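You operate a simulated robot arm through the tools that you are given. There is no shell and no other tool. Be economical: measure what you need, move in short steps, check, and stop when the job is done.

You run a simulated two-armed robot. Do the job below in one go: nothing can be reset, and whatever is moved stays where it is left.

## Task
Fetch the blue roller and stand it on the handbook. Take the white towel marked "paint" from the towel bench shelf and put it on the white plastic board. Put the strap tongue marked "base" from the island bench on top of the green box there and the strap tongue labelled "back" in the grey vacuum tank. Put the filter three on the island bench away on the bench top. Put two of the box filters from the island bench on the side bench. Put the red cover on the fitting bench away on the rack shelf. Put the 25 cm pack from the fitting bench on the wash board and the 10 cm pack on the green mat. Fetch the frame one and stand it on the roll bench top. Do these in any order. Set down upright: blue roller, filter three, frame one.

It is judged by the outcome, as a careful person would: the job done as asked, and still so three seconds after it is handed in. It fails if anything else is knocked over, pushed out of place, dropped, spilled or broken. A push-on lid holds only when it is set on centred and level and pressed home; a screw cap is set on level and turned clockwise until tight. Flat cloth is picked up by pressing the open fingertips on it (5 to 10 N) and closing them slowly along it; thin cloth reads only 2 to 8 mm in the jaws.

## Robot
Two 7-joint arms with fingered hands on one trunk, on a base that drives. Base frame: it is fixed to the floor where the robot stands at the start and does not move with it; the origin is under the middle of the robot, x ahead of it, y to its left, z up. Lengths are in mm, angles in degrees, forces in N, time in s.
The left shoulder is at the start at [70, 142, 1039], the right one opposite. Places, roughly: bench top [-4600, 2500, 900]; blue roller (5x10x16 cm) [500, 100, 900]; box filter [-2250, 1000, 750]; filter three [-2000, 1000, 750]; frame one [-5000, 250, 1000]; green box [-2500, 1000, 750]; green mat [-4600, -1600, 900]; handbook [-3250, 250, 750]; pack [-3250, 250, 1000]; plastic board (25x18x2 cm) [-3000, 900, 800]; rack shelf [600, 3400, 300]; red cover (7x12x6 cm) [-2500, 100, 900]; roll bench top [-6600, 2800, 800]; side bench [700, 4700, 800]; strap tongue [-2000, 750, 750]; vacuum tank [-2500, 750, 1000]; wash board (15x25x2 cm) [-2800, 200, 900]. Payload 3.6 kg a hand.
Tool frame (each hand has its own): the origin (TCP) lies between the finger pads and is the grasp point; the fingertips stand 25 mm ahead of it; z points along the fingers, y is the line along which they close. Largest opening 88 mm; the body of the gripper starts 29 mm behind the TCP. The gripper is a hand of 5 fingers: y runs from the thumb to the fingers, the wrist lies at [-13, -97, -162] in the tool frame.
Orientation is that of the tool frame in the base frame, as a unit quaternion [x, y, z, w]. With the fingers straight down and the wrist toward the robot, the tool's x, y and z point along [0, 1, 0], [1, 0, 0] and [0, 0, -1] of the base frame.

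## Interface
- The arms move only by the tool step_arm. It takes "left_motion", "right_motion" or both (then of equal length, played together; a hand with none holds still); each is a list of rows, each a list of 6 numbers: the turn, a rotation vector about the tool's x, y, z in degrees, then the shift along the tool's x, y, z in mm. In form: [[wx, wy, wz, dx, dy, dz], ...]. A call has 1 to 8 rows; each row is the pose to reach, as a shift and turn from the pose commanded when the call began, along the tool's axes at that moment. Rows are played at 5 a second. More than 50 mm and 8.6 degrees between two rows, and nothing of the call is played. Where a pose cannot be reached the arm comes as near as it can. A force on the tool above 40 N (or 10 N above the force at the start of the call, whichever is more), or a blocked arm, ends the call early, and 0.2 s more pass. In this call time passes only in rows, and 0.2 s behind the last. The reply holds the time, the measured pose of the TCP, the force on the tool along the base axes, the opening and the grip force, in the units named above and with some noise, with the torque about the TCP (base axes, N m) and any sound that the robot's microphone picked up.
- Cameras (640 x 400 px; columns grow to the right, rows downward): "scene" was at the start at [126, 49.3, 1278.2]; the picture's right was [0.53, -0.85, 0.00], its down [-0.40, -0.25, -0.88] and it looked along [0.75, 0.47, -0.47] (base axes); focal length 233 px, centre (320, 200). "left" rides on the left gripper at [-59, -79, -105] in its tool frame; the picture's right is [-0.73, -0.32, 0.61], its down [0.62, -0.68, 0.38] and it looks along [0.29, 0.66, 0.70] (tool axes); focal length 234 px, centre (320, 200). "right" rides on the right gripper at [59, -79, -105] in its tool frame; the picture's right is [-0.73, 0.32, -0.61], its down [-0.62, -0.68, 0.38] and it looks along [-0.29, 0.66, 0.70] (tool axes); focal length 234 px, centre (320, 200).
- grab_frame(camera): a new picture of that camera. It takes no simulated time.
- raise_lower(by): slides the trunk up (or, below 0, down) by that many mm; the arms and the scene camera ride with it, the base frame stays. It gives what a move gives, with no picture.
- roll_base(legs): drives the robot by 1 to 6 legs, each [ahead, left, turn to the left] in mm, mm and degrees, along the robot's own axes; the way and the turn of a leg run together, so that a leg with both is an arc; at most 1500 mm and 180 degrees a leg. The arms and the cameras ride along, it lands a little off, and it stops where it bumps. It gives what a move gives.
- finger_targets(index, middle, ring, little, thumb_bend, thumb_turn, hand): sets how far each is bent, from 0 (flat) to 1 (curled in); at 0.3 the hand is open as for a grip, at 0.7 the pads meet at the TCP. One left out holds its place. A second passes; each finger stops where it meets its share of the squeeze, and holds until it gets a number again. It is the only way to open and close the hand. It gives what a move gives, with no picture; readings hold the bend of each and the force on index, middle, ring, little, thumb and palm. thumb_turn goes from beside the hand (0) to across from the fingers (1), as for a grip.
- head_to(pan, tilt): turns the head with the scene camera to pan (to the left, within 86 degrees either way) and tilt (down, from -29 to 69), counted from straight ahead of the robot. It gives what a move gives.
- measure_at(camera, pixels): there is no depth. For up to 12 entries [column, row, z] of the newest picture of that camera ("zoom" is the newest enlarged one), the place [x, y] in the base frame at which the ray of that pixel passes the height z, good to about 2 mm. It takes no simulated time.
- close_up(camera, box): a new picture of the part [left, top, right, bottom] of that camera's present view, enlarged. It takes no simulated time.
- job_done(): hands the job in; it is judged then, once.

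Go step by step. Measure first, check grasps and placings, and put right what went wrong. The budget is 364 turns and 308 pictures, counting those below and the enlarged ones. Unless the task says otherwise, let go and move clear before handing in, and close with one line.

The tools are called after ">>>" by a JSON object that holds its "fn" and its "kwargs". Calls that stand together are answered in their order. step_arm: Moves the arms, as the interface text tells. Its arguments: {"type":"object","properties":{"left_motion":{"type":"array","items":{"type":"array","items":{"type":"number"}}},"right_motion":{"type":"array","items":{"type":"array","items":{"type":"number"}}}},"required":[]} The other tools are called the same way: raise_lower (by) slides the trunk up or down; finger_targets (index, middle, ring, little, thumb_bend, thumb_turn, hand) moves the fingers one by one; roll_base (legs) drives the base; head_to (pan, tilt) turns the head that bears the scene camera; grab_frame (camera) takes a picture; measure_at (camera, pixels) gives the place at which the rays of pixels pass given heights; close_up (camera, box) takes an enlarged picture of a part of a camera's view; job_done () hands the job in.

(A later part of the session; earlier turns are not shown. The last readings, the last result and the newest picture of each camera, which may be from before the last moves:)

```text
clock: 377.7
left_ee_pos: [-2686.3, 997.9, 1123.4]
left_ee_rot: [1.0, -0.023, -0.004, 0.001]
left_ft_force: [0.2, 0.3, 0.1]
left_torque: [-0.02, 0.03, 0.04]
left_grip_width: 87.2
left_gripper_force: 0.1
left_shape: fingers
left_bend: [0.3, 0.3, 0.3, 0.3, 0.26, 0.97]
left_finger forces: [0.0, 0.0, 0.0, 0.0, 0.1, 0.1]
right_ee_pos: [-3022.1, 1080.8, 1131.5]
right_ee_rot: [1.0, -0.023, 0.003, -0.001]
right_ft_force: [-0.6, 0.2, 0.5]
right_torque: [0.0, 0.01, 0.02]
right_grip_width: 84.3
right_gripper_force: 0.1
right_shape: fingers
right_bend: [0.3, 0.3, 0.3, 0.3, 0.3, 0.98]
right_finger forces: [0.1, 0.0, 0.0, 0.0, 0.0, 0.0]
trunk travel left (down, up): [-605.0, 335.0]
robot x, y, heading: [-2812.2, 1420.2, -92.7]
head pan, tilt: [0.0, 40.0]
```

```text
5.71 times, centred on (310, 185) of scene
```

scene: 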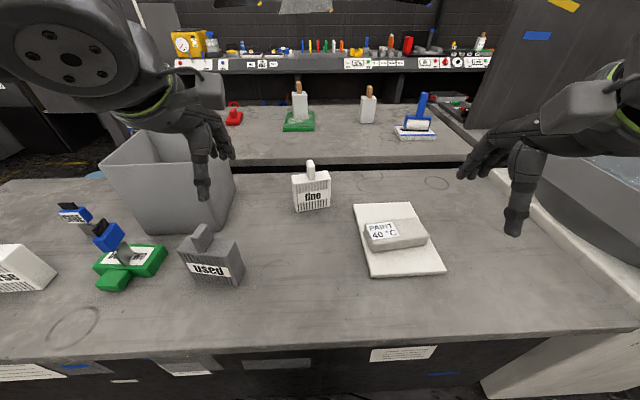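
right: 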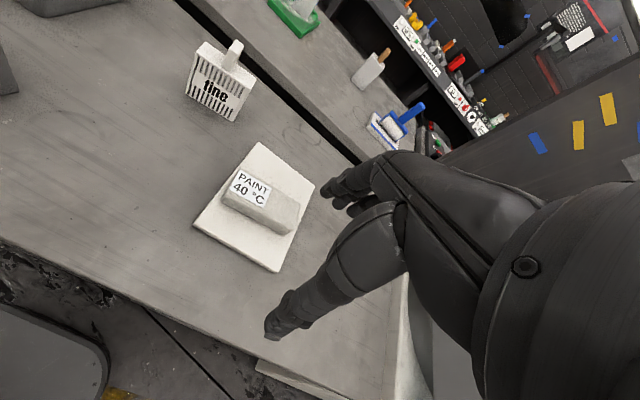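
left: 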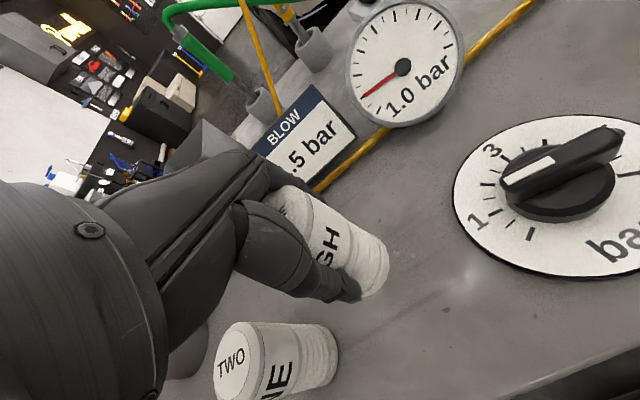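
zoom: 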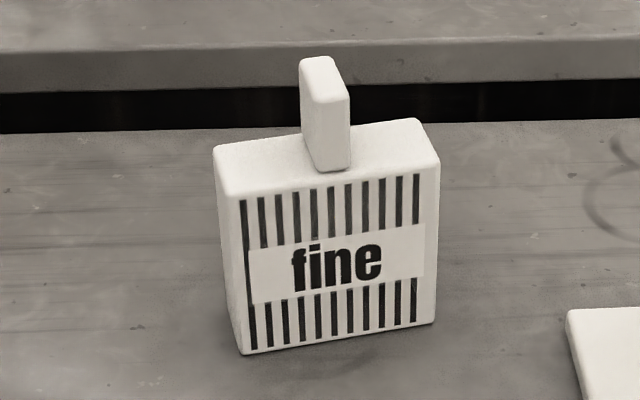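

>>> {"fn": "roll_base", "kwargs": {"legs": [[0, 120, 2.6], [85, 0, 0]]}}

>>> {"fn": "step_arm", "kwargs": {"right_motion": [[0, 0, 0, 20, 40, 0], [0, 0, 0, 40, 80, 0], [0, 0, 0, 60, 120, 0], [0, 0, 0, 80, 160, 20], [0, 0, 0, 80, 200, 50]]}}

>>> {"fn": "grab_frame", "kwargs": {"camera": "right"}}

>>> {"fn": "grab_frame", "kwargs": {"camera": "scene"}}

```text
clock: 379.7
left_ee_pos: [-2548.8, 920.7, 1122.0]
left_ee_rot: [1.0, -0.002, -0.003, 0.0]
left_ft_force: [-0.7, 0.3, -0.7]
left_torque: [0.02, -0.01, -0.02]
left_grip_width: 87.6
left_gripper_force: 0.0
left_shape: fingers
left_bend: [0.3, 0.3, 0.3, 0.3, 0.26, 0.97]
left_finger forces: [0.0, 0.1, 0.0, 0.0, 0.0, 0.1]
right_ee_pos: [-2888.3, 988.6, 1131.3]
right_ee_rot: [1.0, 0.0, 0.002, -0.001]
right_ft_force: [0.1, -0.3, 0.8]
right_torque: [0.0, -0.01, -0.01]
right_grip_width: 84.5
right_gripper_force: 0.1
right_shape: fingers
right_bend: [0.3, 0.3, 0.3, 0.3, 0.3, 0.98]
right_finger forces: [0.1, 0.0, 0.1, 0.0, 0.0, 0.1]
trunk travel left (down, up): [-605.0, 335.0]
robot x, y, heading: [-2695.3, 1335.3, -89.9]
head pan, tilt: [0.0, 40.0]
stopped in leg 2: the robot was blocked; the commanded pose is now the measured one
```

```text
clock: 380.9
left_ee_pos: [-2550.0, 922.2, 1123.1]
left_ee_rot: [1.0, -0.002, -0.003, 0.001]
left_ft_force: [0.4, 0.2, 0.2]
left_torque: [0.01, 0.04, 0.03]
left_grip_width: 87.6
left_gripper_force: 0.1
left_shape: fingers
left_bend: [0.3, 0.3, 0.3, 0.3, 0.26, 0.97]
left_finger forces: [0.0, 0.1, 0.1, 0.0, 0.0, 0.0]
right_ee_pos: [-2807.9, 787.5, 1081.2]
right_ee_rot: [1.0, 0.0, 0.003, -0.001]
right_ft_force: [-0.2, -0.3, -0.1]
right_torque: [0.03, -0.03, -0.03]
right_grip_width: 84.6
right_gripper_force: 0.1
right_shape: fingers
right_bend: [0.3, 0.3, 0.3, 0.3, 0.3, 0.98]
right_finger forces: [0.0, 0.0, 0.0, 0.0, 0.0, 0.0]
trunk travel left (down, up): [-605.0, 335.0]
robot x, y, heading: [-2691.8, 1338.7, -90.0]
head pan, tilt: [0.0, 40.0]
```

```text
95 pictures are left
```

right: 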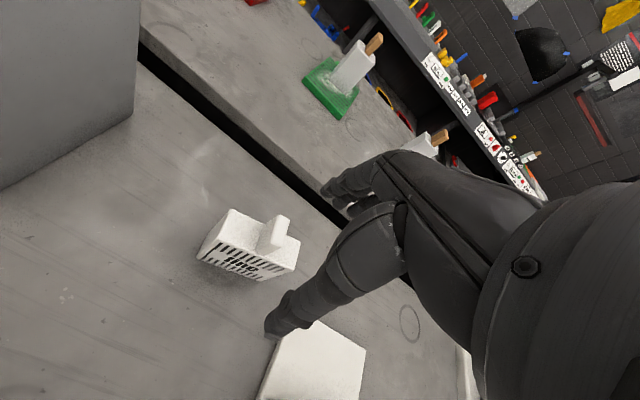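

```text
94 pictures are left
```

scene: 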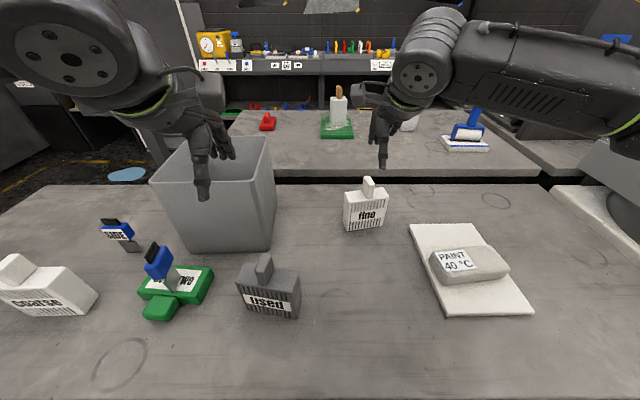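

>>> {"fn": "close_up", "kwargs": {"camera": "right", "box": [190, 195, 310, 290]}}

>>> {"fn": "close_up", "kwargs": {"camera": "scene", "box": [330, 165, 400, 240]}}

```text
4.21 times, centred on (250, 242) of right
```

zoom: 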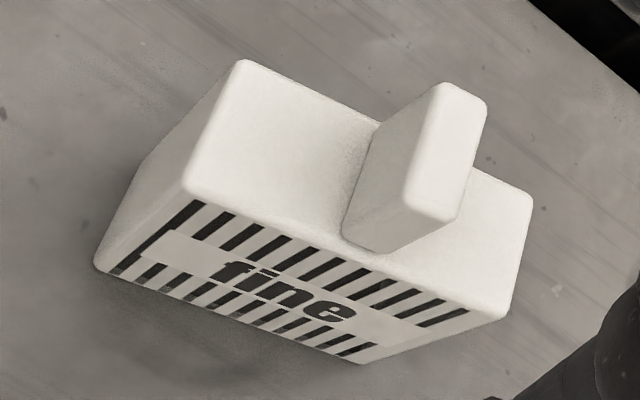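

```text
5.33 times, centred on (365, 202) of scene
```

zoom: 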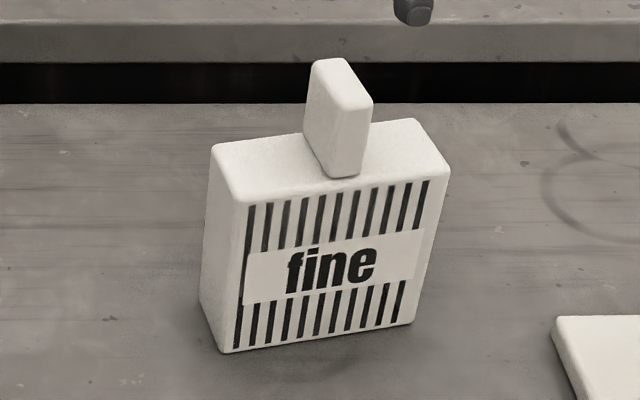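

>>> {"fn": "measure_at", "kwargs": {"camera": "right", "pixels": [[279.9, 230.6, 910], [279.9, 230.6, 930], [279.9, 230.6, 950]]}}

>>> {"fn": "measure_at", "kwargs": {"camera": "scene", "pixels": [[369.5, 179.9, 910], [369.5, 179.9, 930], [369.5, 179.9, 950]]}}

```text
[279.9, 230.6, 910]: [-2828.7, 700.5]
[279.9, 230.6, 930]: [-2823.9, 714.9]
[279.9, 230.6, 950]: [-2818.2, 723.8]
```

```text
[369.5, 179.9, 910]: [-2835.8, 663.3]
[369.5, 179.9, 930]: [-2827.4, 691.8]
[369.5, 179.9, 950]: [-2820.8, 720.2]
```

>>> {"fn": "step_arm", "kwargs": {"right_motion": [[0, 0, 0, -6, 33, 0], [0, 0, 0, -11, 65, 10], [0, 0, 0, -11, 65, 55], [0, 0, 0, -11, 65, 85]]}}

>>> {"fn": "close_up", "kwargs": {"camera": "right", "box": [180, 190, 380, 315]}}

```text
clock: 381.9
left_ee_pos: [-2549.1, 923.0, 1123.3]
left_ee_rot: [1.0, -0.003, -0.004, 0.001]
left_ft_force: [-0.7, -0.5, 0.2]
left_torque: [0.0, 0.05, -0.01]
left_grip_width: 87.7
left_gripper_force: 0.1
left_shape: fingers
left_bend: [0.3, 0.3, 0.3, 0.3, 0.26, 0.97]
left_finger forces: [0.1, 0.0, 0.1, 0.0, 0.1, 0.0]
right_ee_pos: [-2818.8, 726.6, 997.3]
right_ee_rot: [1.0, 0.0, 0.002, -0.002]
right_ft_force: [-0.4, 0.3, 0.6]
right_torque: [-0.01, -0.01, 0.02]
right_grip_width: 84.5
right_gripper_force: 0.2
right_shape: fingers
right_bend: [0.3, 0.3, 0.3, 0.3, 0.3, 0.98]
right_finger forces: [0.0, 0.1, 0.0, 0.0, 0.0, 0.0]
trunk travel left (down, up): [-605.0, 335.0]
robot x, y, heading: [-2695.5, 1340.8, -90.1]
head pan, tilt: [0.0, 40.0]
```

```text
3.20 times, centred on (280, 252) of right
```

zoom: 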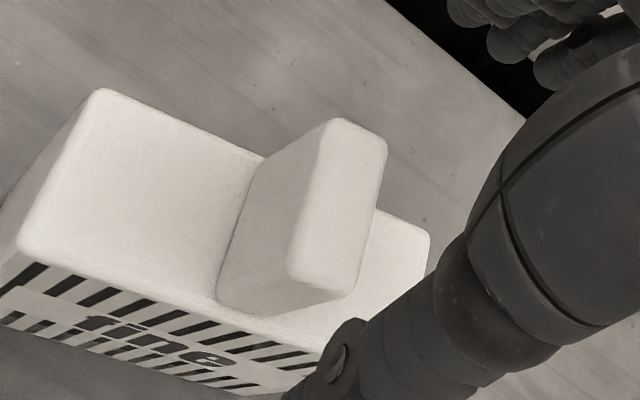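

>>> {"fn": "step_arm", "kwargs": {"right_motion": [[0, 0, 0, 0, 0, 25], [0, 0, 0, 0, 0, 54]]}}

>>> {"fn": "finger_targets", "kwargs": {"hand": "right", "index": 0.75, "middle": 0.75, "ring": 0.6, "little": 0.6, "thumb_bend": 0.75}}

>>> {"fn": "step_arm", "kwargs": {"right_motion": [[0, 0, 0, 0, 0, -6], [0, 0, 0, 0, 0, -45], [0, 0, 0, 0, 0, -90], [0, 0, 0, 0, -20, -130], [0, 0, 0, 0, -60, -150]]}}

>>> {"fn": "grab_frame", "kwargs": {"camera": "right"}}

```text
clock: 382.5
left_ee_pos: [-2549.0, 922.3, 1121.9]
left_ee_rot: [1.0, -0.002, -0.004, 0.001]
left_ft_force: [0.5, -0.1, 0.0]
left_torque: [0.02, 0.04, -0.05]
left_grip_width: 87.5
left_gripper_force: 0.1
left_shape: fingers
left_bend: [0.3, 0.3, 0.3, 0.3, 0.26, 0.97]
left_finger forces: [0.0, 0.0, 0.0, 0.0, 0.0, 0.0]
right_ee_pos: [-2818.4, 725.1, 940.9]
right_ee_rot: [1.0, -0.001, 0.001, -0.001]
right_ft_force: [0.6, -0.5, 0.4]
right_torque: [0.0, -0.03, 0.03]
right_grip_width: 84.5
right_gripper_force: 0.1
right_shape: fingers
right_bend: [0.3, 0.3, 0.3, 0.3, 0.3, 0.98]
right_finger forces: [0.0, 0.0, 0.0, 0.0, 0.0, 0.1]
trunk travel left (down, up): [-605.0, 335.0]
robot x, y, heading: [-2691.8, 1335.9, -89.8]
head pan, tilt: [0.0, 40.0]
```

```text
clock: 383.5
left_ee_pos: [-2547.3, 922.9, 1120.9]
left_ee_rot: [1.0, 0.0, -0.004, 0.001]
left_ft_force: [-0.9, -1.0, 0.3]
left_torque: [0.01, -0.01, -0.02]
left_grip_width: 87.6
left_gripper_force: 0.0
left_shape: fingers
left_bend: [0.3, 0.3, 0.3, 0.3, 0.26, 0.97]
left_finger forces: [0.0, 0.0, 0.0, 0.0, 0.1, 0.0]
right_ee_pos: [-2818.7, 725.2, 942.0]
right_ee_rot: [1.0, -0.001, 0.002, -0.001]
right_ft_force: [0.0, 0.6, -0.6]
right_torque: [0.03, 0.0, -0.01]
right_grip_width: 32.5
right_gripper_force: 14.1
right_shape: fingers
right_bend: [0.54, 0.73, 0.6, 0.6, 0.58, 1.0]
right_finger forces: [9.9, 6.4, 0.0, 0.0, 12.0, 0.0]
trunk travel left (down, up): [-605.0, 335.0]
robot x, y, heading: [-2691.6, 1343.5, -90.2]
head pan, tilt: [0.0, 40.0]
```

```text
clock: 384.7
left_ee_pos: [-2547.8, 925.9, 1123.5]
left_ee_rot: [1.0, -0.002, -0.003, 0.003]
left_ft_force: [0.5, 0.5, 0.4]
left_torque: [-0.03, -0.01, 0.01]
left_grip_width: 87.6
left_gripper_force: 0.0
left_shape: fingers
left_bend: [0.3, 0.3, 0.3, 0.3, 0.26, 0.97]
left_finger forces: [0.0, 0.1, 0.0, 0.0, 0.0, 0.0]
right_ee_pos: [-2820.6, 790.6, 1095.2]
right_ee_rot: [1.0, -0.001, 0.002, -0.001]
right_ft_force: [-0.6, -0.8, -0.9]
right_torque: [0.0, 0.0, 0.0]
right_grip_width: 32.4
right_gripper_force: 13.7
right_shape: fingers
right_bend: [0.54, 0.73, 0.6, 0.6, 0.58, 1.0]
right_finger forces: [9.8, 5.5, 0.1, 0.1, 12.1, 0.1]
trunk travel left (down, up): [-605.0, 335.0]
robot x, y, heading: [-2694.6, 1339.6, -89.8]
head pan, tilt: [0.0, 40.0]
```

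```text
90 pictures are left
```

right: 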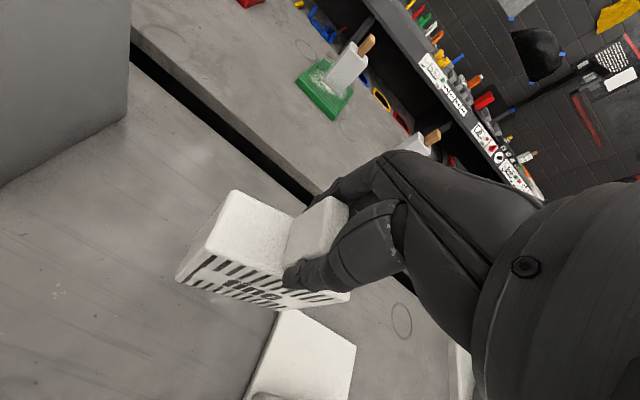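

>>> {"fn": "step_arm", "kwargs": {"right_motion": [[0, 0, 0, 0, -40, -15], [0, 0, 0, 0, -80, -30], [0, 0, 0, 0, -120, -45], [0, 0, 0, 0, -160, -60], [0, 0, 0, 0, -200, -70], [0, 0, 0, 0, -240, -70]]}}

>>> {"fn": "roll_base", "kwargs": {"legs": [[-90, 0, 0], [0, 410, 0]]}}

>>> {"fn": "grab_frame", "kwargs": {"camera": "left"}}

>>> {"fn": "grab_frame", "kwargs": {"camera": "scene"}}

```text
clock: 386.1
left_ee_pos: [-2548.5, 925.2, 1123.2]
left_ee_rot: [1.0, -0.002, -0.004, 0.003]
left_ft_force: [0.4, -0.1, -0.4]
left_torque: [-0.02, -0.01, 0.02]
left_grip_width: 87.2
left_gripper_force: 0.1
left_shape: fingers
left_bend: [0.3, 0.3, 0.3, 0.3, 0.26, 0.97]
left_finger forces: [0.0, 0.0, 0.0, 0.0, 0.0, 0.0]
right_ee_pos: [-2818.8, 1028.6, 1162.9]
right_ee_rot: [1.0, 0.0, 0.003, 0.0]
right_ft_force: [0.2, -0.4, -0.4]
right_torque: [0.01, 0.03, -0.03]
right_grip_width: 32.2
right_gripper_force: 13.4
right_shape: fingers
right_bend: [0.54, 0.73, 0.6, 0.6, 0.58, 1.0]
right_finger forces: [9.7, 5.1, 0.0, 0.0, 12.0, 0.0]
trunk travel left (down, up): [-605.0, 335.0]
robot x, y, heading: [-2693.6, 1338.2, -89.8]
head pan, tilt: [0.0, 40.0]
```

```text
clock: 389.3
left_ee_pos: [-2144.0, 1016.1, 1123.4]
left_ee_rot: [1.0, 0.003, -0.004, 0.002]
left_ft_force: [-0.2, -0.4, -0.2]
left_torque: [-0.02, 0.01, 0.0]
left_grip_width: 87.5
left_gripper_force: 0.1
left_shape: fingers
left_bend: [0.3, 0.3, 0.3, 0.3, 0.26, 0.97]
left_finger forces: [0.1, 0.0, 0.0, 0.0, 0.0, 0.0]
right_ee_pos: [-2415.1, 1116.9, 1162.5]
right_ee_rot: [1.0, 0.003, 0.003, -0.001]
right_ft_force: [-0.3, 0.2, -1.2]
right_torque: [-0.02, 0.04, 0.0]
right_grip_width: 32.2
right_gripper_force: 13.2
right_shape: fingers
right_bend: [0.54, 0.73, 0.6, 0.6, 0.58, 1.0]
right_finger forces: [9.8, 5.1, 0.1, 0.0, 12.0, 0.1]
trunk travel left (down, up): [-605.0, 335.0]
robot x, y, heading: [-2293.6, 1429.7, -89.6]
head pan, tilt: [0.0, 40.0]
```

```text
89 pictures are left
```

left: 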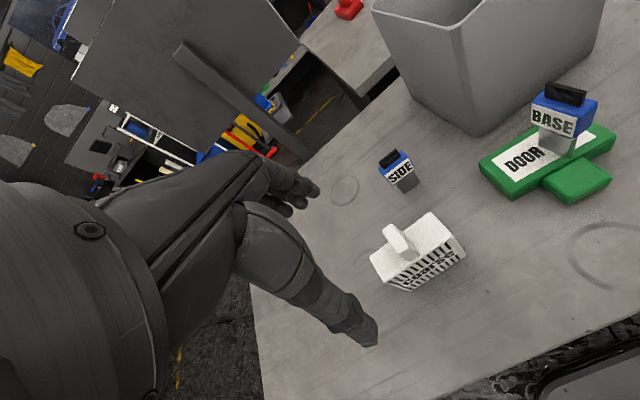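

```text
88 pictures are left
```

scene: 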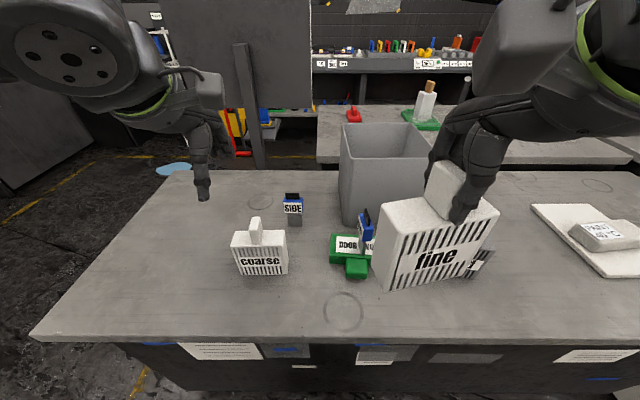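

>>> {"fn": "close_up", "kwargs": {"camera": "left", "box": [350, 200, 480, 300]}}

>>> {"fn": "close_up", "kwargs": {"camera": "scene", "box": [220, 205, 300, 285]}}

```text
4.00 times, centred on (415, 250) of left
```

zoom: 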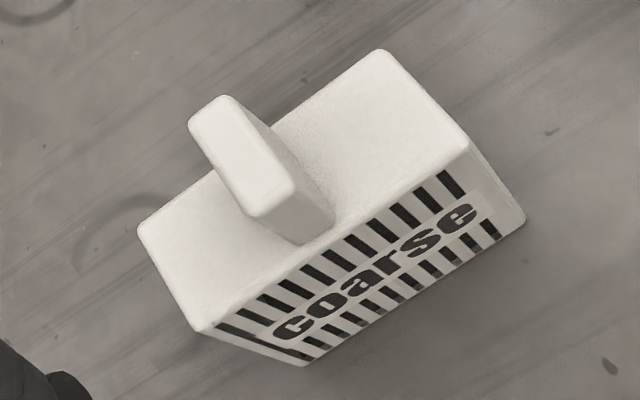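

```text
5.00 times, centred on (260, 245) of scene
```

zoom: 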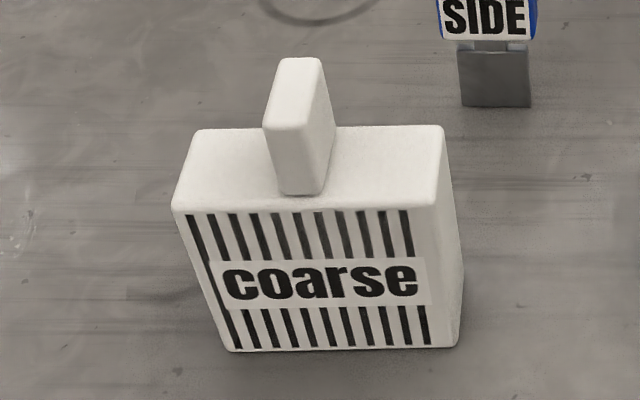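

>>> {"fn": "measure_at", "kwargs": {"camera": "left", "pixels": [[395.8, 238.8, 930], [395.8, 238.8, 950]]}}

>>> {"fn": "measure_at", "kwargs": {"camera": "scene", "pixels": [[254.8, 223.6, 930], [254.8, 223.6, 950]]}}

```text
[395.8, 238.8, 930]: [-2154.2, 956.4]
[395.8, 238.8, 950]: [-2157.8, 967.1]
```

```text
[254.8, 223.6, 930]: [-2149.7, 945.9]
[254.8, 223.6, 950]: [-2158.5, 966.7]
```

>>> {"fn": "step_arm", "kwargs": {"left_motion": [[0, 0, 0, -7, 25, 0], [0, 0, 0, -14, 49, 0], [0, 0, 0, -14, 49, 45], [0, 0, 0, -14, 49, 90], [0, 0, 0, -14, 49, 125]]}}

>>> {"fn": "grab_frame", "kwargs": {"camera": "left"}}

```text
clock: 390.5
left_ee_pos: [-2156.7, 967.3, 996.4]
left_ee_rot: [1.0, 0.003, -0.004, 0.002]
left_ft_force: [-0.1, -0.9, 0.5]
left_torque: [0.0, -0.03, 0.01]
left_grip_width: 87.2
left_gripper_force: 0.0
left_shape: fingers
left_bend: [0.3, 0.3, 0.3, 0.3, 0.26, 0.97]
left_finger forces: [0.0, 0.1, 0.1, 0.1, 0.0, 0.1]
right_ee_pos: [-2414.3, 1116.3, 1161.8]
right_ee_rot: [1.0, 0.003, 0.002, -0.001]
right_ft_force: [0.5, 0.6, -1.3]
right_torque: [0.0, -0.02, -0.02]
right_grip_width: 32.2
right_gripper_force: 13.0
right_shape: fingers
right_bend: [0.54, 0.73, 0.6, 0.6, 0.58, 1.0]
right_finger forces: [9.9, 5.1, 0.1, 0.1, 12.0, 0.0]
trunk travel left (down, up): [-605.0, 335.0]
robot x, y, heading: [-2292.7, 1430.1, -89.9]
head pan, tilt: [0.0, 40.0]
```

```text
85 pictures are left
```

left: 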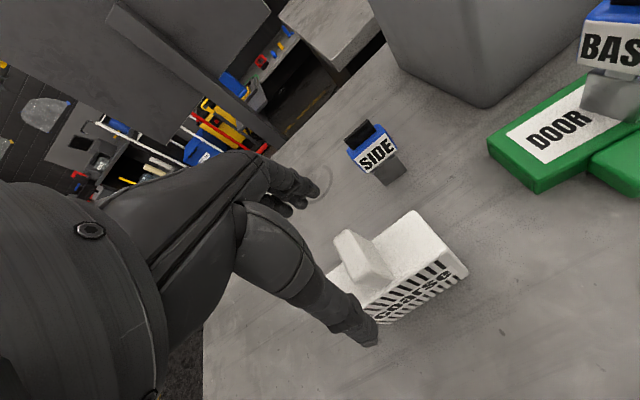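

>>> {"fn": "step_arm", "kwargs": {"left_motion": [[0, 0, 0, -2, 0, 25], [0, 0, 0, -2, 0, 53]]}}

>>> {"fn": "finger_targets", "kwargs": {"hand": "left", "index": 0.75, "middle": 0.75, "ring": 0.6, "little": 0.6, "thumb_bend": 0.72}}

>>> {"fn": "step_arm", "kwargs": {"left_motion": [[0, 0, 0, 0, 0, -6], [0, 0, 0, 0, 0, -45], [0, 0, 0, 0, 0, -90], [0, 0, 0, 0, 0, -135], [0, 0, 0, 0, -40, -165], [0, 0, 0, 0, -80, -190]]}}

>>> {"fn": "grab_frame", "kwargs": {"camera": "left"}}

```text
clock: 391.1
left_ee_pos: [-2158.9, 964.8, 943.5]
left_ee_rot: [1.0, 0.003, -0.003, 0.002]
left_ft_force: [-0.5, -0.2, -0.4]
left_torque: [-0.03, 0.02, 0.0]
left_grip_width: 87.3
left_gripper_force: 0.1
left_shape: fingers
left_bend: [0.3, 0.3, 0.3, 0.3, 0.26, 0.97]
left_finger forces: [0.0, 0.1, 0.0, 0.1, 0.0, 0.0]
right_ee_pos: [-2416.0, 1116.5, 1163.0]
right_ee_rot: [1.0, 0.004, 0.002, -0.001]
right_ft_force: [-0.3, 0.0, -1.9]
right_torque: [0.0, -0.02, 0.01]
right_grip_width: 32.4
right_gripper_force: 13.1
right_shape: fingers
right_bend: [0.54, 0.73, 0.6, 0.6, 0.58, 1.0]
right_finger forces: [9.8, 5.0, 0.0, 0.0, 11.9, 0.0]
trunk travel left (down, up): [-605.0, 335.0]
robot x, y, heading: [-2292.1, 1429.8, -89.4]
head pan, tilt: [0.0, 40.0]
```

```text
clock: 392.1
left_ee_pos: [-2158.8, 967.3, 943.9]
left_ee_rot: [1.0, 0.002, -0.004, 0.001]
left_ft_force: [0.6, 0.4, 0.8]
left_torque: [-0.09, 0.04, 0.04]
left_grip_width: 33.5
left_gripper_force: 15.9
left_shape: fingers
left_bend: [0.58, 0.6, 0.6, 0.6, 0.53, 1.0]
left_finger forces: [8.0, 7.9, 0.0, 0.0, 15.6, 0.1]
right_ee_pos: [-2414.8, 1116.4, 1163.6]
right_ee_rot: [1.0, 0.003, 0.003, -0.001]
right_ft_force: [0.0, -0.8, -0.4]
right_torque: [0.01, -0.02, -0.03]
right_grip_width: 32.3
right_gripper_force: 13.3
right_shape: fingers
right_bend: [0.54, 0.73, 0.6, 0.6, 0.58, 1.0]
right_finger forces: [9.8, 5.1, 0.0, 0.0, 11.9, 0.0]
trunk travel left (down, up): [-605.0, 335.0]
robot x, y, heading: [-2293.3, 1431.0, -89.4]
head pan, tilt: [0.0, 40.0]
```

```text
clock: 393.5
left_ee_pos: [-2158.1, 1051.9, 1133.7]
left_ee_rot: [1.0, 0.002, -0.004, 0.002]
left_ft_force: [-0.4, 1.3, -0.9]
left_torque: [-0.01, 0.0, -0.02]
left_grip_width: 33.2
left_gripper_force: 15.1
left_shape: fingers
left_bend: [0.58, 0.6, 0.6, 0.6, 0.53, 1.0]
left_finger forces: [7.5, 7.7, 0.0, 0.0, 15.2, 0.0]
right_ee_pos: [-2415.4, 1118.1, 1162.5]
right_ee_rot: [1.0, 0.004, 0.002, 0.0]
right_ft_force: [-0.6, -0.2, -0.6]
right_torque: [0.04, 0.0, -0.02]
right_grip_width: 32.1
right_gripper_force: 13.6
right_shape: fingers
right_bend: [0.54, 0.73, 0.6, 0.6, 0.58, 1.0]
right_finger forces: [9.8, 5.0, 0.0, 0.0, 12.0, 0.0]
trunk travel left (down, up): [-605.0, 335.0]
robot x, y, heading: [-2292.3, 1436.8, -89.8]
head pan, tilt: [0.0, 40.0]
```

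```text
84 pictures are left
```

left: 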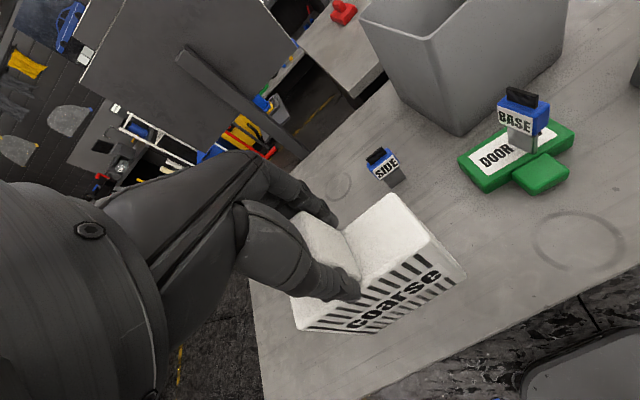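

>>> {"fn": "roll_base", "kwargs": {"legs": [[-220, 0, 0], [0, 0, 90]]}}

>>> {"fn": "head_to", "kwargs": {"pan": 20, "tilt": 15}}

>>> {"fn": "grab_frame", "kwargs": {"camera": "scene"}}

```text
clock: 399.0
left_ee_pos: [-1912.7, 1779.0, 1132.3]
left_ee_rot: [0.707, 0.708, -0.001, 0.004]
left_ft_force: [0.2, -0.1, -1.0]
left_torque: [0.01, 0.01, -0.04]
left_grip_width: 33.0
left_gripper_force: 14.9
left_shape: fingers
left_bend: [0.59, 0.6, 0.6, 0.6, 0.53, 1.0]
left_finger forces: [7.3, 7.5, 0.0, 0.0, 14.6, 0.0]
right_ee_pos: [-1980.1, 1521.5, 1163.4]
right_ee_rot: [0.705, 0.709, 0.001, -0.003]
right_ft_force: [0.0, 0.3, -1.7]
right_torque: [0.0, -0.03, 0.01]
right_grip_width: 31.9
right_gripper_force: 13.6
right_shape: fingers
right_bend: [0.54, 0.73, 0.6, 0.6, 0.58, 1.0]
right_finger forces: [9.5, 5.1, 0.0, 0.0, 11.5, 0.1]
trunk travel left (down, up): [-605.0, 335.0]
robot x, y, heading: [-2296.8, 1649.4, 0.3]
head pan, tilt: [0.0, 40.0]
```

```text
clock: 399.9
left_ee_pos: [-1913.4, 1779.9, 1132.9]
left_ee_rot: [0.706, 0.708, -0.001, 0.004]
left_ft_force: [-0.4, -0.4, -1.1]
left_torque: [0.03, -0.02, -0.02]
left_grip_width: 33.2
left_gripper_force: 14.7
left_shape: fingers
left_bend: [0.59, 0.6, 0.6, 0.6, 0.53, 1.0]
left_finger forces: [7.3, 7.4, 0.0, 0.0, 14.6, 0.0]
right_ee_pos: [-1981.1, 1521.2, 1162.9]
right_ee_rot: [0.705, 0.709, 0.0, -0.003]
right_ft_force: [0.3, -0.1, -2.1]
right_torque: [-0.02, -0.02, -0.02]
right_grip_width: 32.3
right_gripper_force: 12.9
right_shape: fingers
right_bend: [0.54, 0.73, 0.6, 0.6, 0.58, 1.0]
right_finger forces: [9.4, 5.1, 0.0, 0.0, 11.5, 0.0]
trunk travel left (down, up): [-605.0, 335.0]
robot x, y, heading: [-2295.6, 1644.9, 0.2]
head pan, tilt: [20.0, 15.0]
```

```text
83 pictures are left
```

scene: 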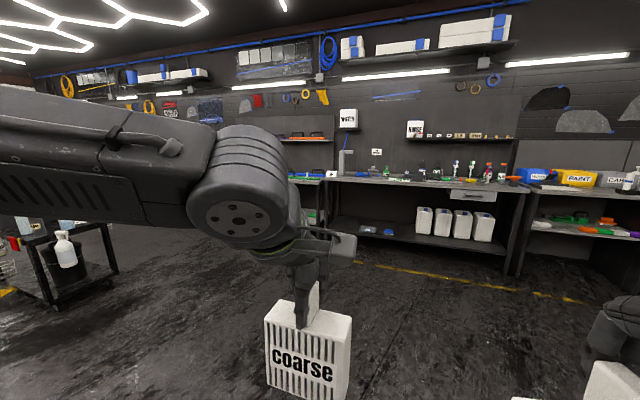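

>>> {"fn": "measure_at", "kwargs": {"camera": "scene", "pixels": [[115, 270, 0], [50, 305, 0], [420, 268, 0], [330, 182, 850]]}}

>>> {"fn": "roll_base", "kwargs": {"legs": [[1000, 0, 0], [850, 0, 0]]}}

>>> {"fn": "head_to", "kwargs": {"pan": 70, "tilt": 20}}

>>> {"fn": "grab_frame", "kwargs": {"camera": "scene"}}

```text
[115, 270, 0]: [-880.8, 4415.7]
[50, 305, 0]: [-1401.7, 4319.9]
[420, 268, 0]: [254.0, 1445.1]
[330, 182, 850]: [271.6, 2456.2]
```

```text
clock: 409.2
left_ee_pos: [-48.2, 1793.6, 1133.4]
left_ee_rot: [0.705, 0.709, -0.001, 0.004]
left_ft_force: [0.2, 0.7, -1.1]
left_torque: [0.01, -0.01, -0.01]
left_grip_width: 33.0
left_gripper_force: 14.5
left_shape: fingers
left_bend: [0.59, 0.6, 0.6, 0.6, 0.53, 1.0]
left_finger forces: [7.3, 7.4, 0.1, 0.1, 14.6, 0.0]
right_ee_pos: [-115.0, 1536.1, 1163.1]
right_ee_rot: [0.704, 0.71, 0.001, -0.002]
right_ft_force: [-0.3, -0.4, -0.7]
right_torque: [-0.01, -0.02, -0.01]
right_grip_width: 32.2
right_gripper_force: 13.0
right_shape: fingers
right_bend: [0.54, 0.73, 0.6, 0.6, 0.58, 1.0]
right_finger forces: [9.4, 5.1, 0.1, 0.0, 11.5, 0.0]
trunk travel left (down, up): [-605.0, 335.0]
robot x, y, heading: [-427.6, 1655.9, 0.3]
head pan, tilt: [20.0, 15.0]
```

```text
clock: 410.4
left_ee_pos: [-47.0, 1793.8, 1132.8]
left_ee_rot: [0.705, 0.709, -0.001, 0.003]
left_ft_force: [-0.3, 0.0, -1.1]
left_torque: [0.02, 0.0, 0.01]
left_grip_width: 33.0
left_gripper_force: 14.5
left_shape: fingers
left_bend: [0.59, 0.6, 0.6, 0.6, 0.53, 1.0]
left_finger forces: [7.4, 7.5, 0.0, 0.0, 14.6, 0.0]
right_ee_pos: [-115.2, 1535.2, 1162.0]
right_ee_rot: [0.704, 0.711, 0.0, -0.003]
right_ft_force: [0.0, 0.4, -1.1]
right_torque: [0.01, 0.01, 0.02]
right_grip_width: 32.2
right_gripper_force: 12.8
right_shape: fingers
right_bend: [0.54, 0.73, 0.6, 0.6, 0.58, 1.0]
right_finger forces: [9.4, 5.0, 0.0, 0.0, 11.5, 0.1]
trunk travel left (down, up): [-605.0, 335.0]
robot x, y, heading: [-428.1, 1652.3, 0.5]
head pan, tilt: [70.0, 20.0]
```

```text
82 pictures are left
```

scene: 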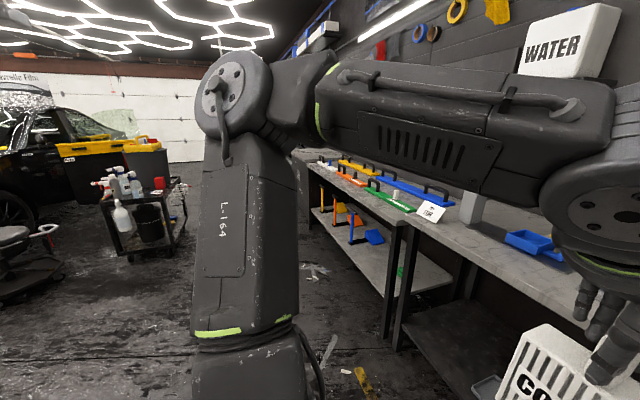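

>>> {"fn": "roll_base", "kwargs": {"legs": [[0, 1500, 0], [0, 1000, 0]]}}

>>> {"fn": "head_to", "kwargs": {"pan": 35, "tilt": 25}}

>>> {"fn": "grab_frame", "kwargs": {"camera": "scene"}}

```text
clock: 422.9
left_ee_pos: [-144.8, 4367.8, 1135.3]
left_ee_rot: [0.687, 0.726, -0.001, 0.003]
left_ft_force: [0.6, 0.5, -0.4]
left_torque: [-0.06, -0.02, 0.05]
left_grip_width: 32.8
left_gripper_force: 14.6
left_shape: fingers
left_bend: [0.59, 0.6, 0.6, 0.6, 0.53, 1.0]
left_finger forces: [7.2, 7.4, 0.0, 0.1, 14.5, 0.0]
right_ee_pos: [-199.2, 4106.3, 1162.5]
right_ee_rot: [0.685, 0.728, 0.002, -0.002]
right_ft_force: [-0.1, 0.4, -1.3]
right_torque: [0.02, 0.0, -0.01]
right_grip_width: 32.2
right_gripper_force: 12.9
right_shape: fingers
right_bend: [0.54, 0.73, 0.6, 0.6, 0.58, 1.0]
right_finger forces: [9.5, 5.0, 0.1, 0.0, 11.5, 0.0]
trunk travel left (down, up): [-605.0, 335.0]
robot x, y, heading: [-515.5, 4210.0, 3.3]
head pan, tilt: [70.0, 20.0]
```

```text
clock: 423.9
left_ee_pos: [-145.2, 4367.1, 1132.5]
left_ee_rot: [0.687, 0.726, -0.001, 0.003]
left_ft_force: [-0.2, -0.4, -1.2]
left_torque: [0.0, 0.01, -0.03]
left_grip_width: 32.8
left_gripper_force: 14.6
left_shape: fingers
left_bend: [0.59, 0.6, 0.6, 0.6, 0.53, 1.0]
left_finger forces: [7.3, 7.4, 0.0, 0.1, 14.6, 0.0]
right_ee_pos: [-198.2, 4106.5, 1162.3]
right_ee_rot: [0.686, 0.728, 0.001, -0.003]
right_ft_force: [1.0, 0.3, -0.3]
right_torque: [-0.01, -0.05, -0.01]
right_grip_width: 32.3
right_gripper_force: 12.6
right_shape: fingers
right_bend: [0.54, 0.73, 0.6, 0.6, 0.58, 1.0]
right_finger forces: [9.4, 5.0, 0.1, 0.0, 11.5, 0.0]
trunk travel left (down, up): [-605.0, 335.0]
robot x, y, heading: [-516.1, 4213.7, 3.5]
head pan, tilt: [35.0, 25.0]
```

```text
81 pictures are left
```

scene: 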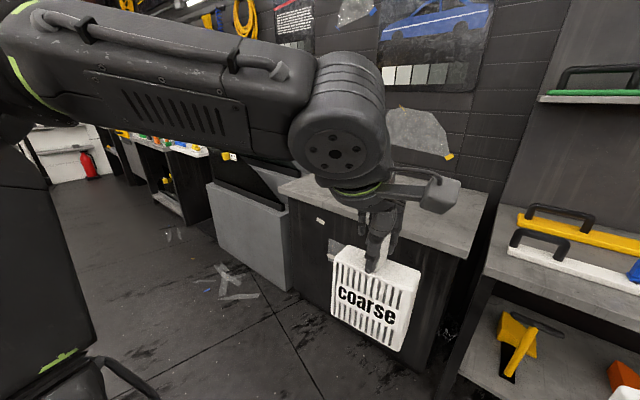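

>>> {"fn": "measure_at", "kwargs": {"camera": "scene", "pixels": [[280, 187, 850], [465, 257, 850], [488, 192, 850], [340, 245, 0], [460, 385, 0], [490, 275, 700]]}}

>>> {"fn": "roll_base", "kwargs": {"legs": [[0, 400, -3.5]]}}

>>> {"fn": "head_to", "kwargs": {"pan": 0, "tilt": 30}}

>>> {"fn": "grab_frame", "kwargs": {"camera": "scene"}}

```text
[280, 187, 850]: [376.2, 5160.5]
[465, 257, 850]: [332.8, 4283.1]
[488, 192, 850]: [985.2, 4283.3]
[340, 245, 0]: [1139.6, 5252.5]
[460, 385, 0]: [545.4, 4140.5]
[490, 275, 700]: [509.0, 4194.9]
```

```text
clock: 426.4
left_ee_pos: [-146.4, 4744.3, 1132.6]
left_ee_rot: [0.71, 0.704, -0.001, 0.004]
left_ft_force: [0.9, 0.6, -1.5]
left_torque: [0.02, -0.01, 0.0]
left_grip_width: 33.0
left_gripper_force: 14.4
left_shape: fingers
left_bend: [0.59, 0.6, 0.6, 0.6, 0.53, 1.0]
left_finger forces: [7.4, 7.4, 0.1, 0.1, 14.6, 0.0]
right_ee_pos: [-218.2, 4488.0, 1162.3]
right_ee_rot: [0.71, 0.704, 0.001, -0.002]
right_ft_force: [-0.3, -1.0, -1.4]
right_torque: [-0.01, -0.01, -0.04]
right_grip_width: 32.0
right_gripper_force: 13.1
right_shape: fingers
right_bend: [0.54, 0.73, 0.6, 0.6, 0.58, 1.0]
right_finger forces: [9.4, 5.1, 0.0, 0.0, 11.5, 0.0]
trunk travel left (down, up): [-605.0, 335.0]
robot x, y, heading: [-528.3, 4616.6, -0.5]
head pan, tilt: [35.0, 25.0]
```

```text
clock: 427.4
left_ee_pos: [-146.2, 4744.9, 1133.1]
left_ee_rot: [0.711, 0.704, -0.001, 0.004]
left_ft_force: [0.8, -0.2, -0.7]
left_torque: [0.0, -0.01, -0.02]
left_grip_width: 33.1
left_gripper_force: 14.2
left_shape: fingers
left_bend: [0.59, 0.6, 0.6, 0.6, 0.53, 1.0]
left_finger forces: [7.3, 7.4, 0.0, 0.1, 14.6, 0.0]
right_ee_pos: [-217.3, 4487.1, 1161.7]
right_ee_rot: [0.709, 0.705, 0.001, -0.003]
right_ft_force: [0.8, 0.7, -0.8]
right_torque: [0.0, 0.0, 0.03]
right_grip_width: 32.1
right_gripper_force: 12.5
right_shape: fingers
right_bend: [0.54, 0.73, 0.6, 0.6, 0.58, 1.0]
right_finger forces: [9.4, 5.1, 0.0, 0.0, 11.5, 0.0]
trunk travel left (down, up): [-605.0, 335.0]
robot x, y, heading: [-531.7, 4613.7, -0.5]
head pan, tilt: [0.0, 30.0]
```

```text
80 pictures are left
```

scene: 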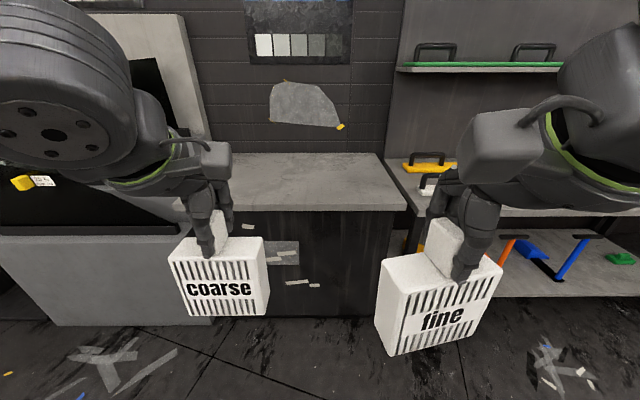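

>>> {"fn": "measure_at", "kwargs": {"camera": "scene", "pixels": [[235, 211, 800], [235, 211, 850], [405, 211, 800], [405, 211, 850], [385, 153, 850], [320, 318, 0]]}}

>>> {"fn": "roll_base", "kwargs": {"legs": [[500, 0, 0]]}}

>>> {"fn": "grab_frame", "kwargs": {"camera": "scene"}}

>>> {"fn": "grab_frame", "kwargs": {"camera": "right"}}

```text
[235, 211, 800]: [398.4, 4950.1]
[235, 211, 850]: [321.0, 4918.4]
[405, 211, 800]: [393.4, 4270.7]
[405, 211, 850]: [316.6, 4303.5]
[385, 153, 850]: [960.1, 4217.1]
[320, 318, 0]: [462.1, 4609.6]
```

```text
clock: 430.4
left_ee_pos: [357.5, 4736.0, 1134.1]
left_ee_rot: [0.714, 0.701, -0.002, 0.004]
left_ft_force: [-0.8, -0.6, -0.9]
left_torque: [0.01, 0.01, -0.02]
left_grip_width: 33.1
left_gripper_force: 14.8
left_shape: fingers
left_bend: [0.59, 0.6, 0.6, 0.6, 0.53, 1.0]
left_finger forces: [7.3, 7.4, 0.0, 0.0, 14.6, 0.1]
right_ee_pos: [286.1, 4479.1, 1162.8]
right_ee_rot: [0.713, 0.701, 0.001, -0.002]
right_ft_force: [-0.7, 0.2, -2.1]
right_torque: [-0.03, -0.01, 0.02]
right_grip_width: 32.1
right_gripper_force: 13.2
right_shape: fingers
right_bend: [0.54, 0.73, 0.6, 0.6, 0.58, 1.0]
right_finger forces: [9.4, 4.9, 0.1, 0.0, 11.5, 0.0]
trunk travel left (down, up): [-605.0, 335.0]
robot x, y, heading: [-21.3, 4610.3, -0.8]
head pan, tilt: [0.0, 30.0]
```

```text
79 pictures are left
```

scene: 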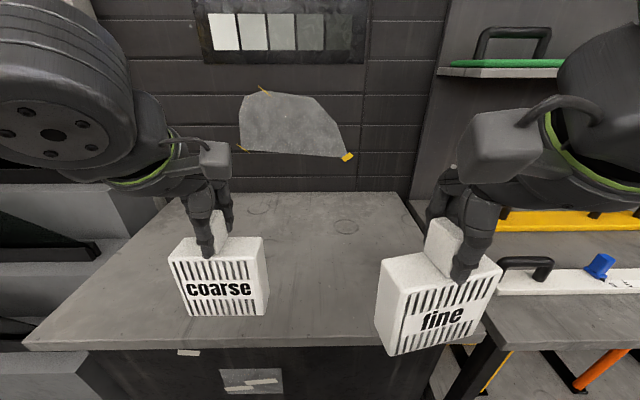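

```text
78 pictures are left
```

right: 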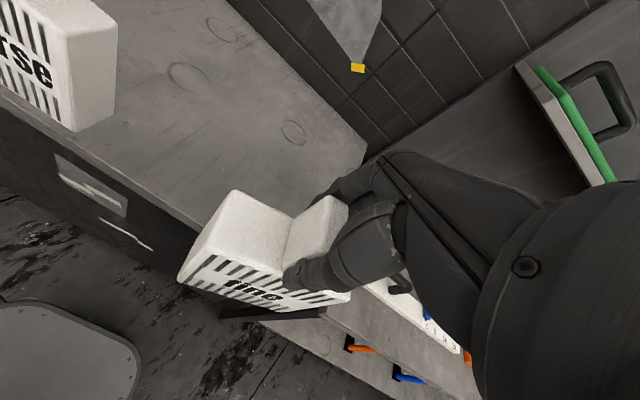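

>>> {"fn": "measure_at", "kwargs": {"camera": "scene", "pixels": [[27, 345, 800], [27, 345, 850], [432, 340, 800], [432, 340, 850], [397, 192, 800], [397, 192, 850]]}}

>>> {"fn": "measure_at", "kwargs": {"camera": "right", "pixels": [[366, 150, 800], [366, 150, 850], [200, 225, 800], [200, 225, 850]]}}

```text
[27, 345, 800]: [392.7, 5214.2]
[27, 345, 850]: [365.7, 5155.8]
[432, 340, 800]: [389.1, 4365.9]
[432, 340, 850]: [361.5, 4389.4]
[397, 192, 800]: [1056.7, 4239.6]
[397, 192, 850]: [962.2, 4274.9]
```

```text
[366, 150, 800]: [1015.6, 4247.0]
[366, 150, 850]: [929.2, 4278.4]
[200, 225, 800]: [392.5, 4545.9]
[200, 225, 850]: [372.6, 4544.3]
```

>>> {"fn": "step_arm", "kwargs": {"right_motion": [[0, 0, 0, 5, 45, 0], [0, 0, 0, 10, 90, 0], [0, 0, 0, 15, 135, 0], [0, 0, 0, 15, 180, 0], [0, 0, 0, 15, 215, 30], [0, 0, 0, 15, 215, 75], [0, 0, 0, 15, 215, 120], [0, 0, 0, 15, 215, 165]], "left_motion": [[0, 0, 0, 5, 35, 0], [0, 0, 0, 10, 70, 0], [0, 0, 0, 15, 105, 0], [0, 0, 0, 15, 140, 0], [0, 0, 0, 15, 155, 30], [0, 0, 0, 15, 155, 70], [0, 0, 0, 15, 155, 105], [0, 0, 0, 15, 155, 138]]}}

>>> {"fn": "grab_frame", "kwargs": {"camera": "scene"}}

```text
clock: 432.2
left_ee_pos: [512.7, 4748.6, 995.5]
left_ee_rot: [0.714, 0.7, -0.002, 0.003]
left_ft_force: [0.6, 0.2, -1.6]
left_torque: [-0.02, -0.05, -0.04]
left_grip_width: 32.6
left_gripper_force: 14.3
left_shape: fingers
left_bend: [0.59, 0.61, 0.6, 0.6, 0.53, 1.0]
left_finger forces: [7.2, 7.4, 0.0, 0.0, 14.6, 0.1]
right_ee_pos: [501.6, 4489.8, 996.4]
right_ee_rot: [0.713, 0.701, 0.001, -0.002]
right_ft_force: [0.6, -1.1, -1.4]
right_torque: [-0.03, 0.0, 0.0]
right_grip_width: 32.4
right_gripper_force: 12.9
right_shape: fingers
right_bend: [0.54, 0.74, 0.6, 0.6, 0.58, 1.0]
right_finger forces: [9.5, 4.0, 0.0, 0.0, 11.4, 0.0]
trunk travel left (down, up): [-605.0, 335.0]
robot x, y, heading: [-23.9, 4611.0, -1.1]
head pan, tilt: [0.0, 30.0]
```

```text
77 pictures are left
```

scene: 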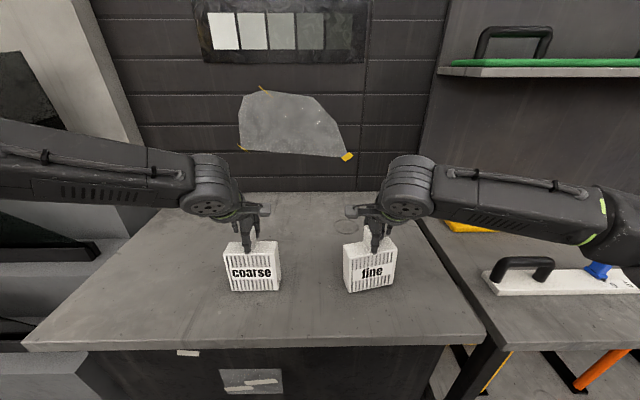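

Both are over the bench. I'll lower both together in small steps and watch forces.

>>> {"fn": "step_arm", "kwargs": {"right_motion": [[0, 0, 0, 0, 0, 10], [0, 0, 0, 0, 0, 22]], "left_motion": [[0, 0, 0, 0, 0, 10], [0, 0, 0, 0, 0, 22]]}}

>>> {"fn": "step_arm", "kwargs": {"right_motion": [[0, 0, 0, 0, 0, 5], [0, 0, 0, 0, 0, 9]], "left_motion": [[0, 0, 0, 0, 0, 5], [0, 0, 0, 0, 0, 9]]}}

```text
clock: 432.8
left_ee_pos: [512.9, 4746.5, 986.8]
left_ee_rot: [0.714, 0.7, 0.006, 0.013]
left_ft_force: [-2.8, 0.5, 24.2]
left_torque: [0.1, 0.15, 0.0]
left_grip_width: 28.3
left_gripper_force: 18.9
left_shape: fingers
left_bend: [0.64, 0.6, 0.6, 0.6, 0.53, 1.0]
left_finger forces: [6.5, 10.7, 0.1, 0.1, 19.8, 0.0]
right_ee_pos: [498.4, 4489.6, 985.0]
right_ee_rot: [0.714, 0.7, 0.01, 0.003]
right_ft_force: [-1.5, -3.0, 17.3]
right_torque: [0.01, 0.06, 0.03]
right_grip_width: 32.4
right_gripper_force: 17.9
right_shape: fingers
right_bend: [0.53, 0.75, 0.6, 0.6, 0.6, 1.0]
right_finger forces: [12.6, 8.2, 0.0, 0.0, 14.7, 0.1]
trunk travel left (down, up): [-605.0, 335.0]
robot x, y, heading: [-25.3, 4610.2, -0.8]
head pan, tilt: [0.0, 30.0]
stopped in row 2 (left hand): the force on the tool passed its limit (the readings are from after the stop); the commanded pose is now the measured one
```

```text
clock: 433.2
left_ee_pos: [511.1, 4745.8, 986.9]
left_ee_rot: [0.714, 0.7, 0.009, 0.017]
left_ft_force: [-4.3, 1.7, 26.5]
left_torque: [0.13, 0.19, -0.03]
left_grip_width: 28.6
left_gripper_force: 19.4
left_shape: fingers
left_bend: [0.65, 0.6, 0.6, 0.6, 0.53, 1.0]
left_finger forces: [5.9, 11.5, 0.1, 0.1, 22.2, 0.0]
right_ee_pos: [498.0, 4491.0, 985.1]
right_ee_rot: [0.713, 0.701, 0.014, 0.007]
right_ft_force: [-3.1, -2.2, 22.3]
right_torque: [0.0, 0.19, 0.04]
right_grip_width: 32.3
right_gripper_force: 20.0
right_shape: fingers
right_bend: [0.53, 0.75, 0.6, 0.6, 0.6, 1.0]
right_finger forces: [13.3, 7.8, 1.0, 0.0, 19.4, 0.1]
trunk travel left (down, up): [-605.0, 335.0]
robot x, y, heading: [-26.0, 4611.1, -0.9]
head pan, tilt: [0.0, 30.0]
stopped in row 2 (left hand): the force on the tool passed its limit (the readings are from after the stop); the commanded pose is now the measured one
```

>>> {"fn": "step_arm", "kwargs": {"right_motion": [[0, 0, 0, 0, 0, -4]], "left_motion": [[0, 0, 0, 0, 0, -4]]}}

>>> {"fn": "close_up", "kwargs": {"camera": "scene", "box": [200, 200, 440, 320]}}

```text
clock: 433.6
left_ee_pos: [512.8, 4746.5, 986.3]
left_ee_rot: [0.714, 0.7, 0.006, 0.014]
left_ft_force: [-1.9, -2.9, 15.5]
left_torque: [0.04, 0.13, -0.06]
left_grip_width: 28.4
left_gripper_force: 17.5
left_shape: fingers
left_bend: [0.65, 0.6, 0.6, 0.6, 0.53, 1.0]
left_finger forces: [6.7, 9.3, 0.1, 0.0, 18.3, 0.1]
right_ee_pos: [499.4, 4490.6, 985.8]
right_ee_rot: [0.714, 0.7, 0.012, 0.004]
right_ft_force: [-4.7, 1.1, 12.7]
right_torque: [0.06, 0.07, 0.05]
right_grip_width: 32.3
right_gripper_force: 15.8
right_shape: fingers
right_bend: [0.53, 0.75, 0.6, 0.6, 0.6, 1.0]
right_finger forces: [11.9, 4.0, 0.1, 0.0, 16.0, 0.0]
trunk travel left (down, up): [-605.0, 335.0]
robot x, y, heading: [-26.1, 4612.9, -0.8]
head pan, tilt: [0.0, 30.0]
```

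```text
2.67 times, centred on (320, 260) of scene
```

zoom: 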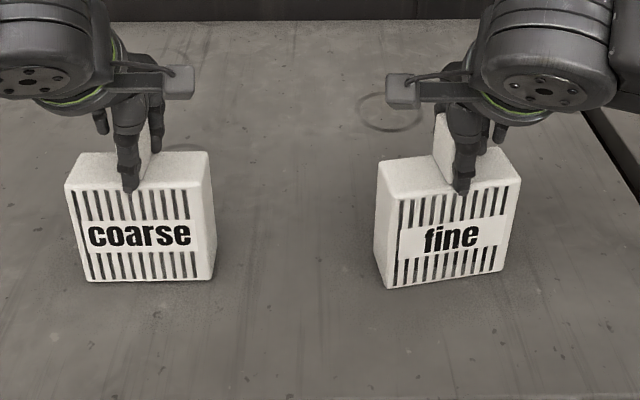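

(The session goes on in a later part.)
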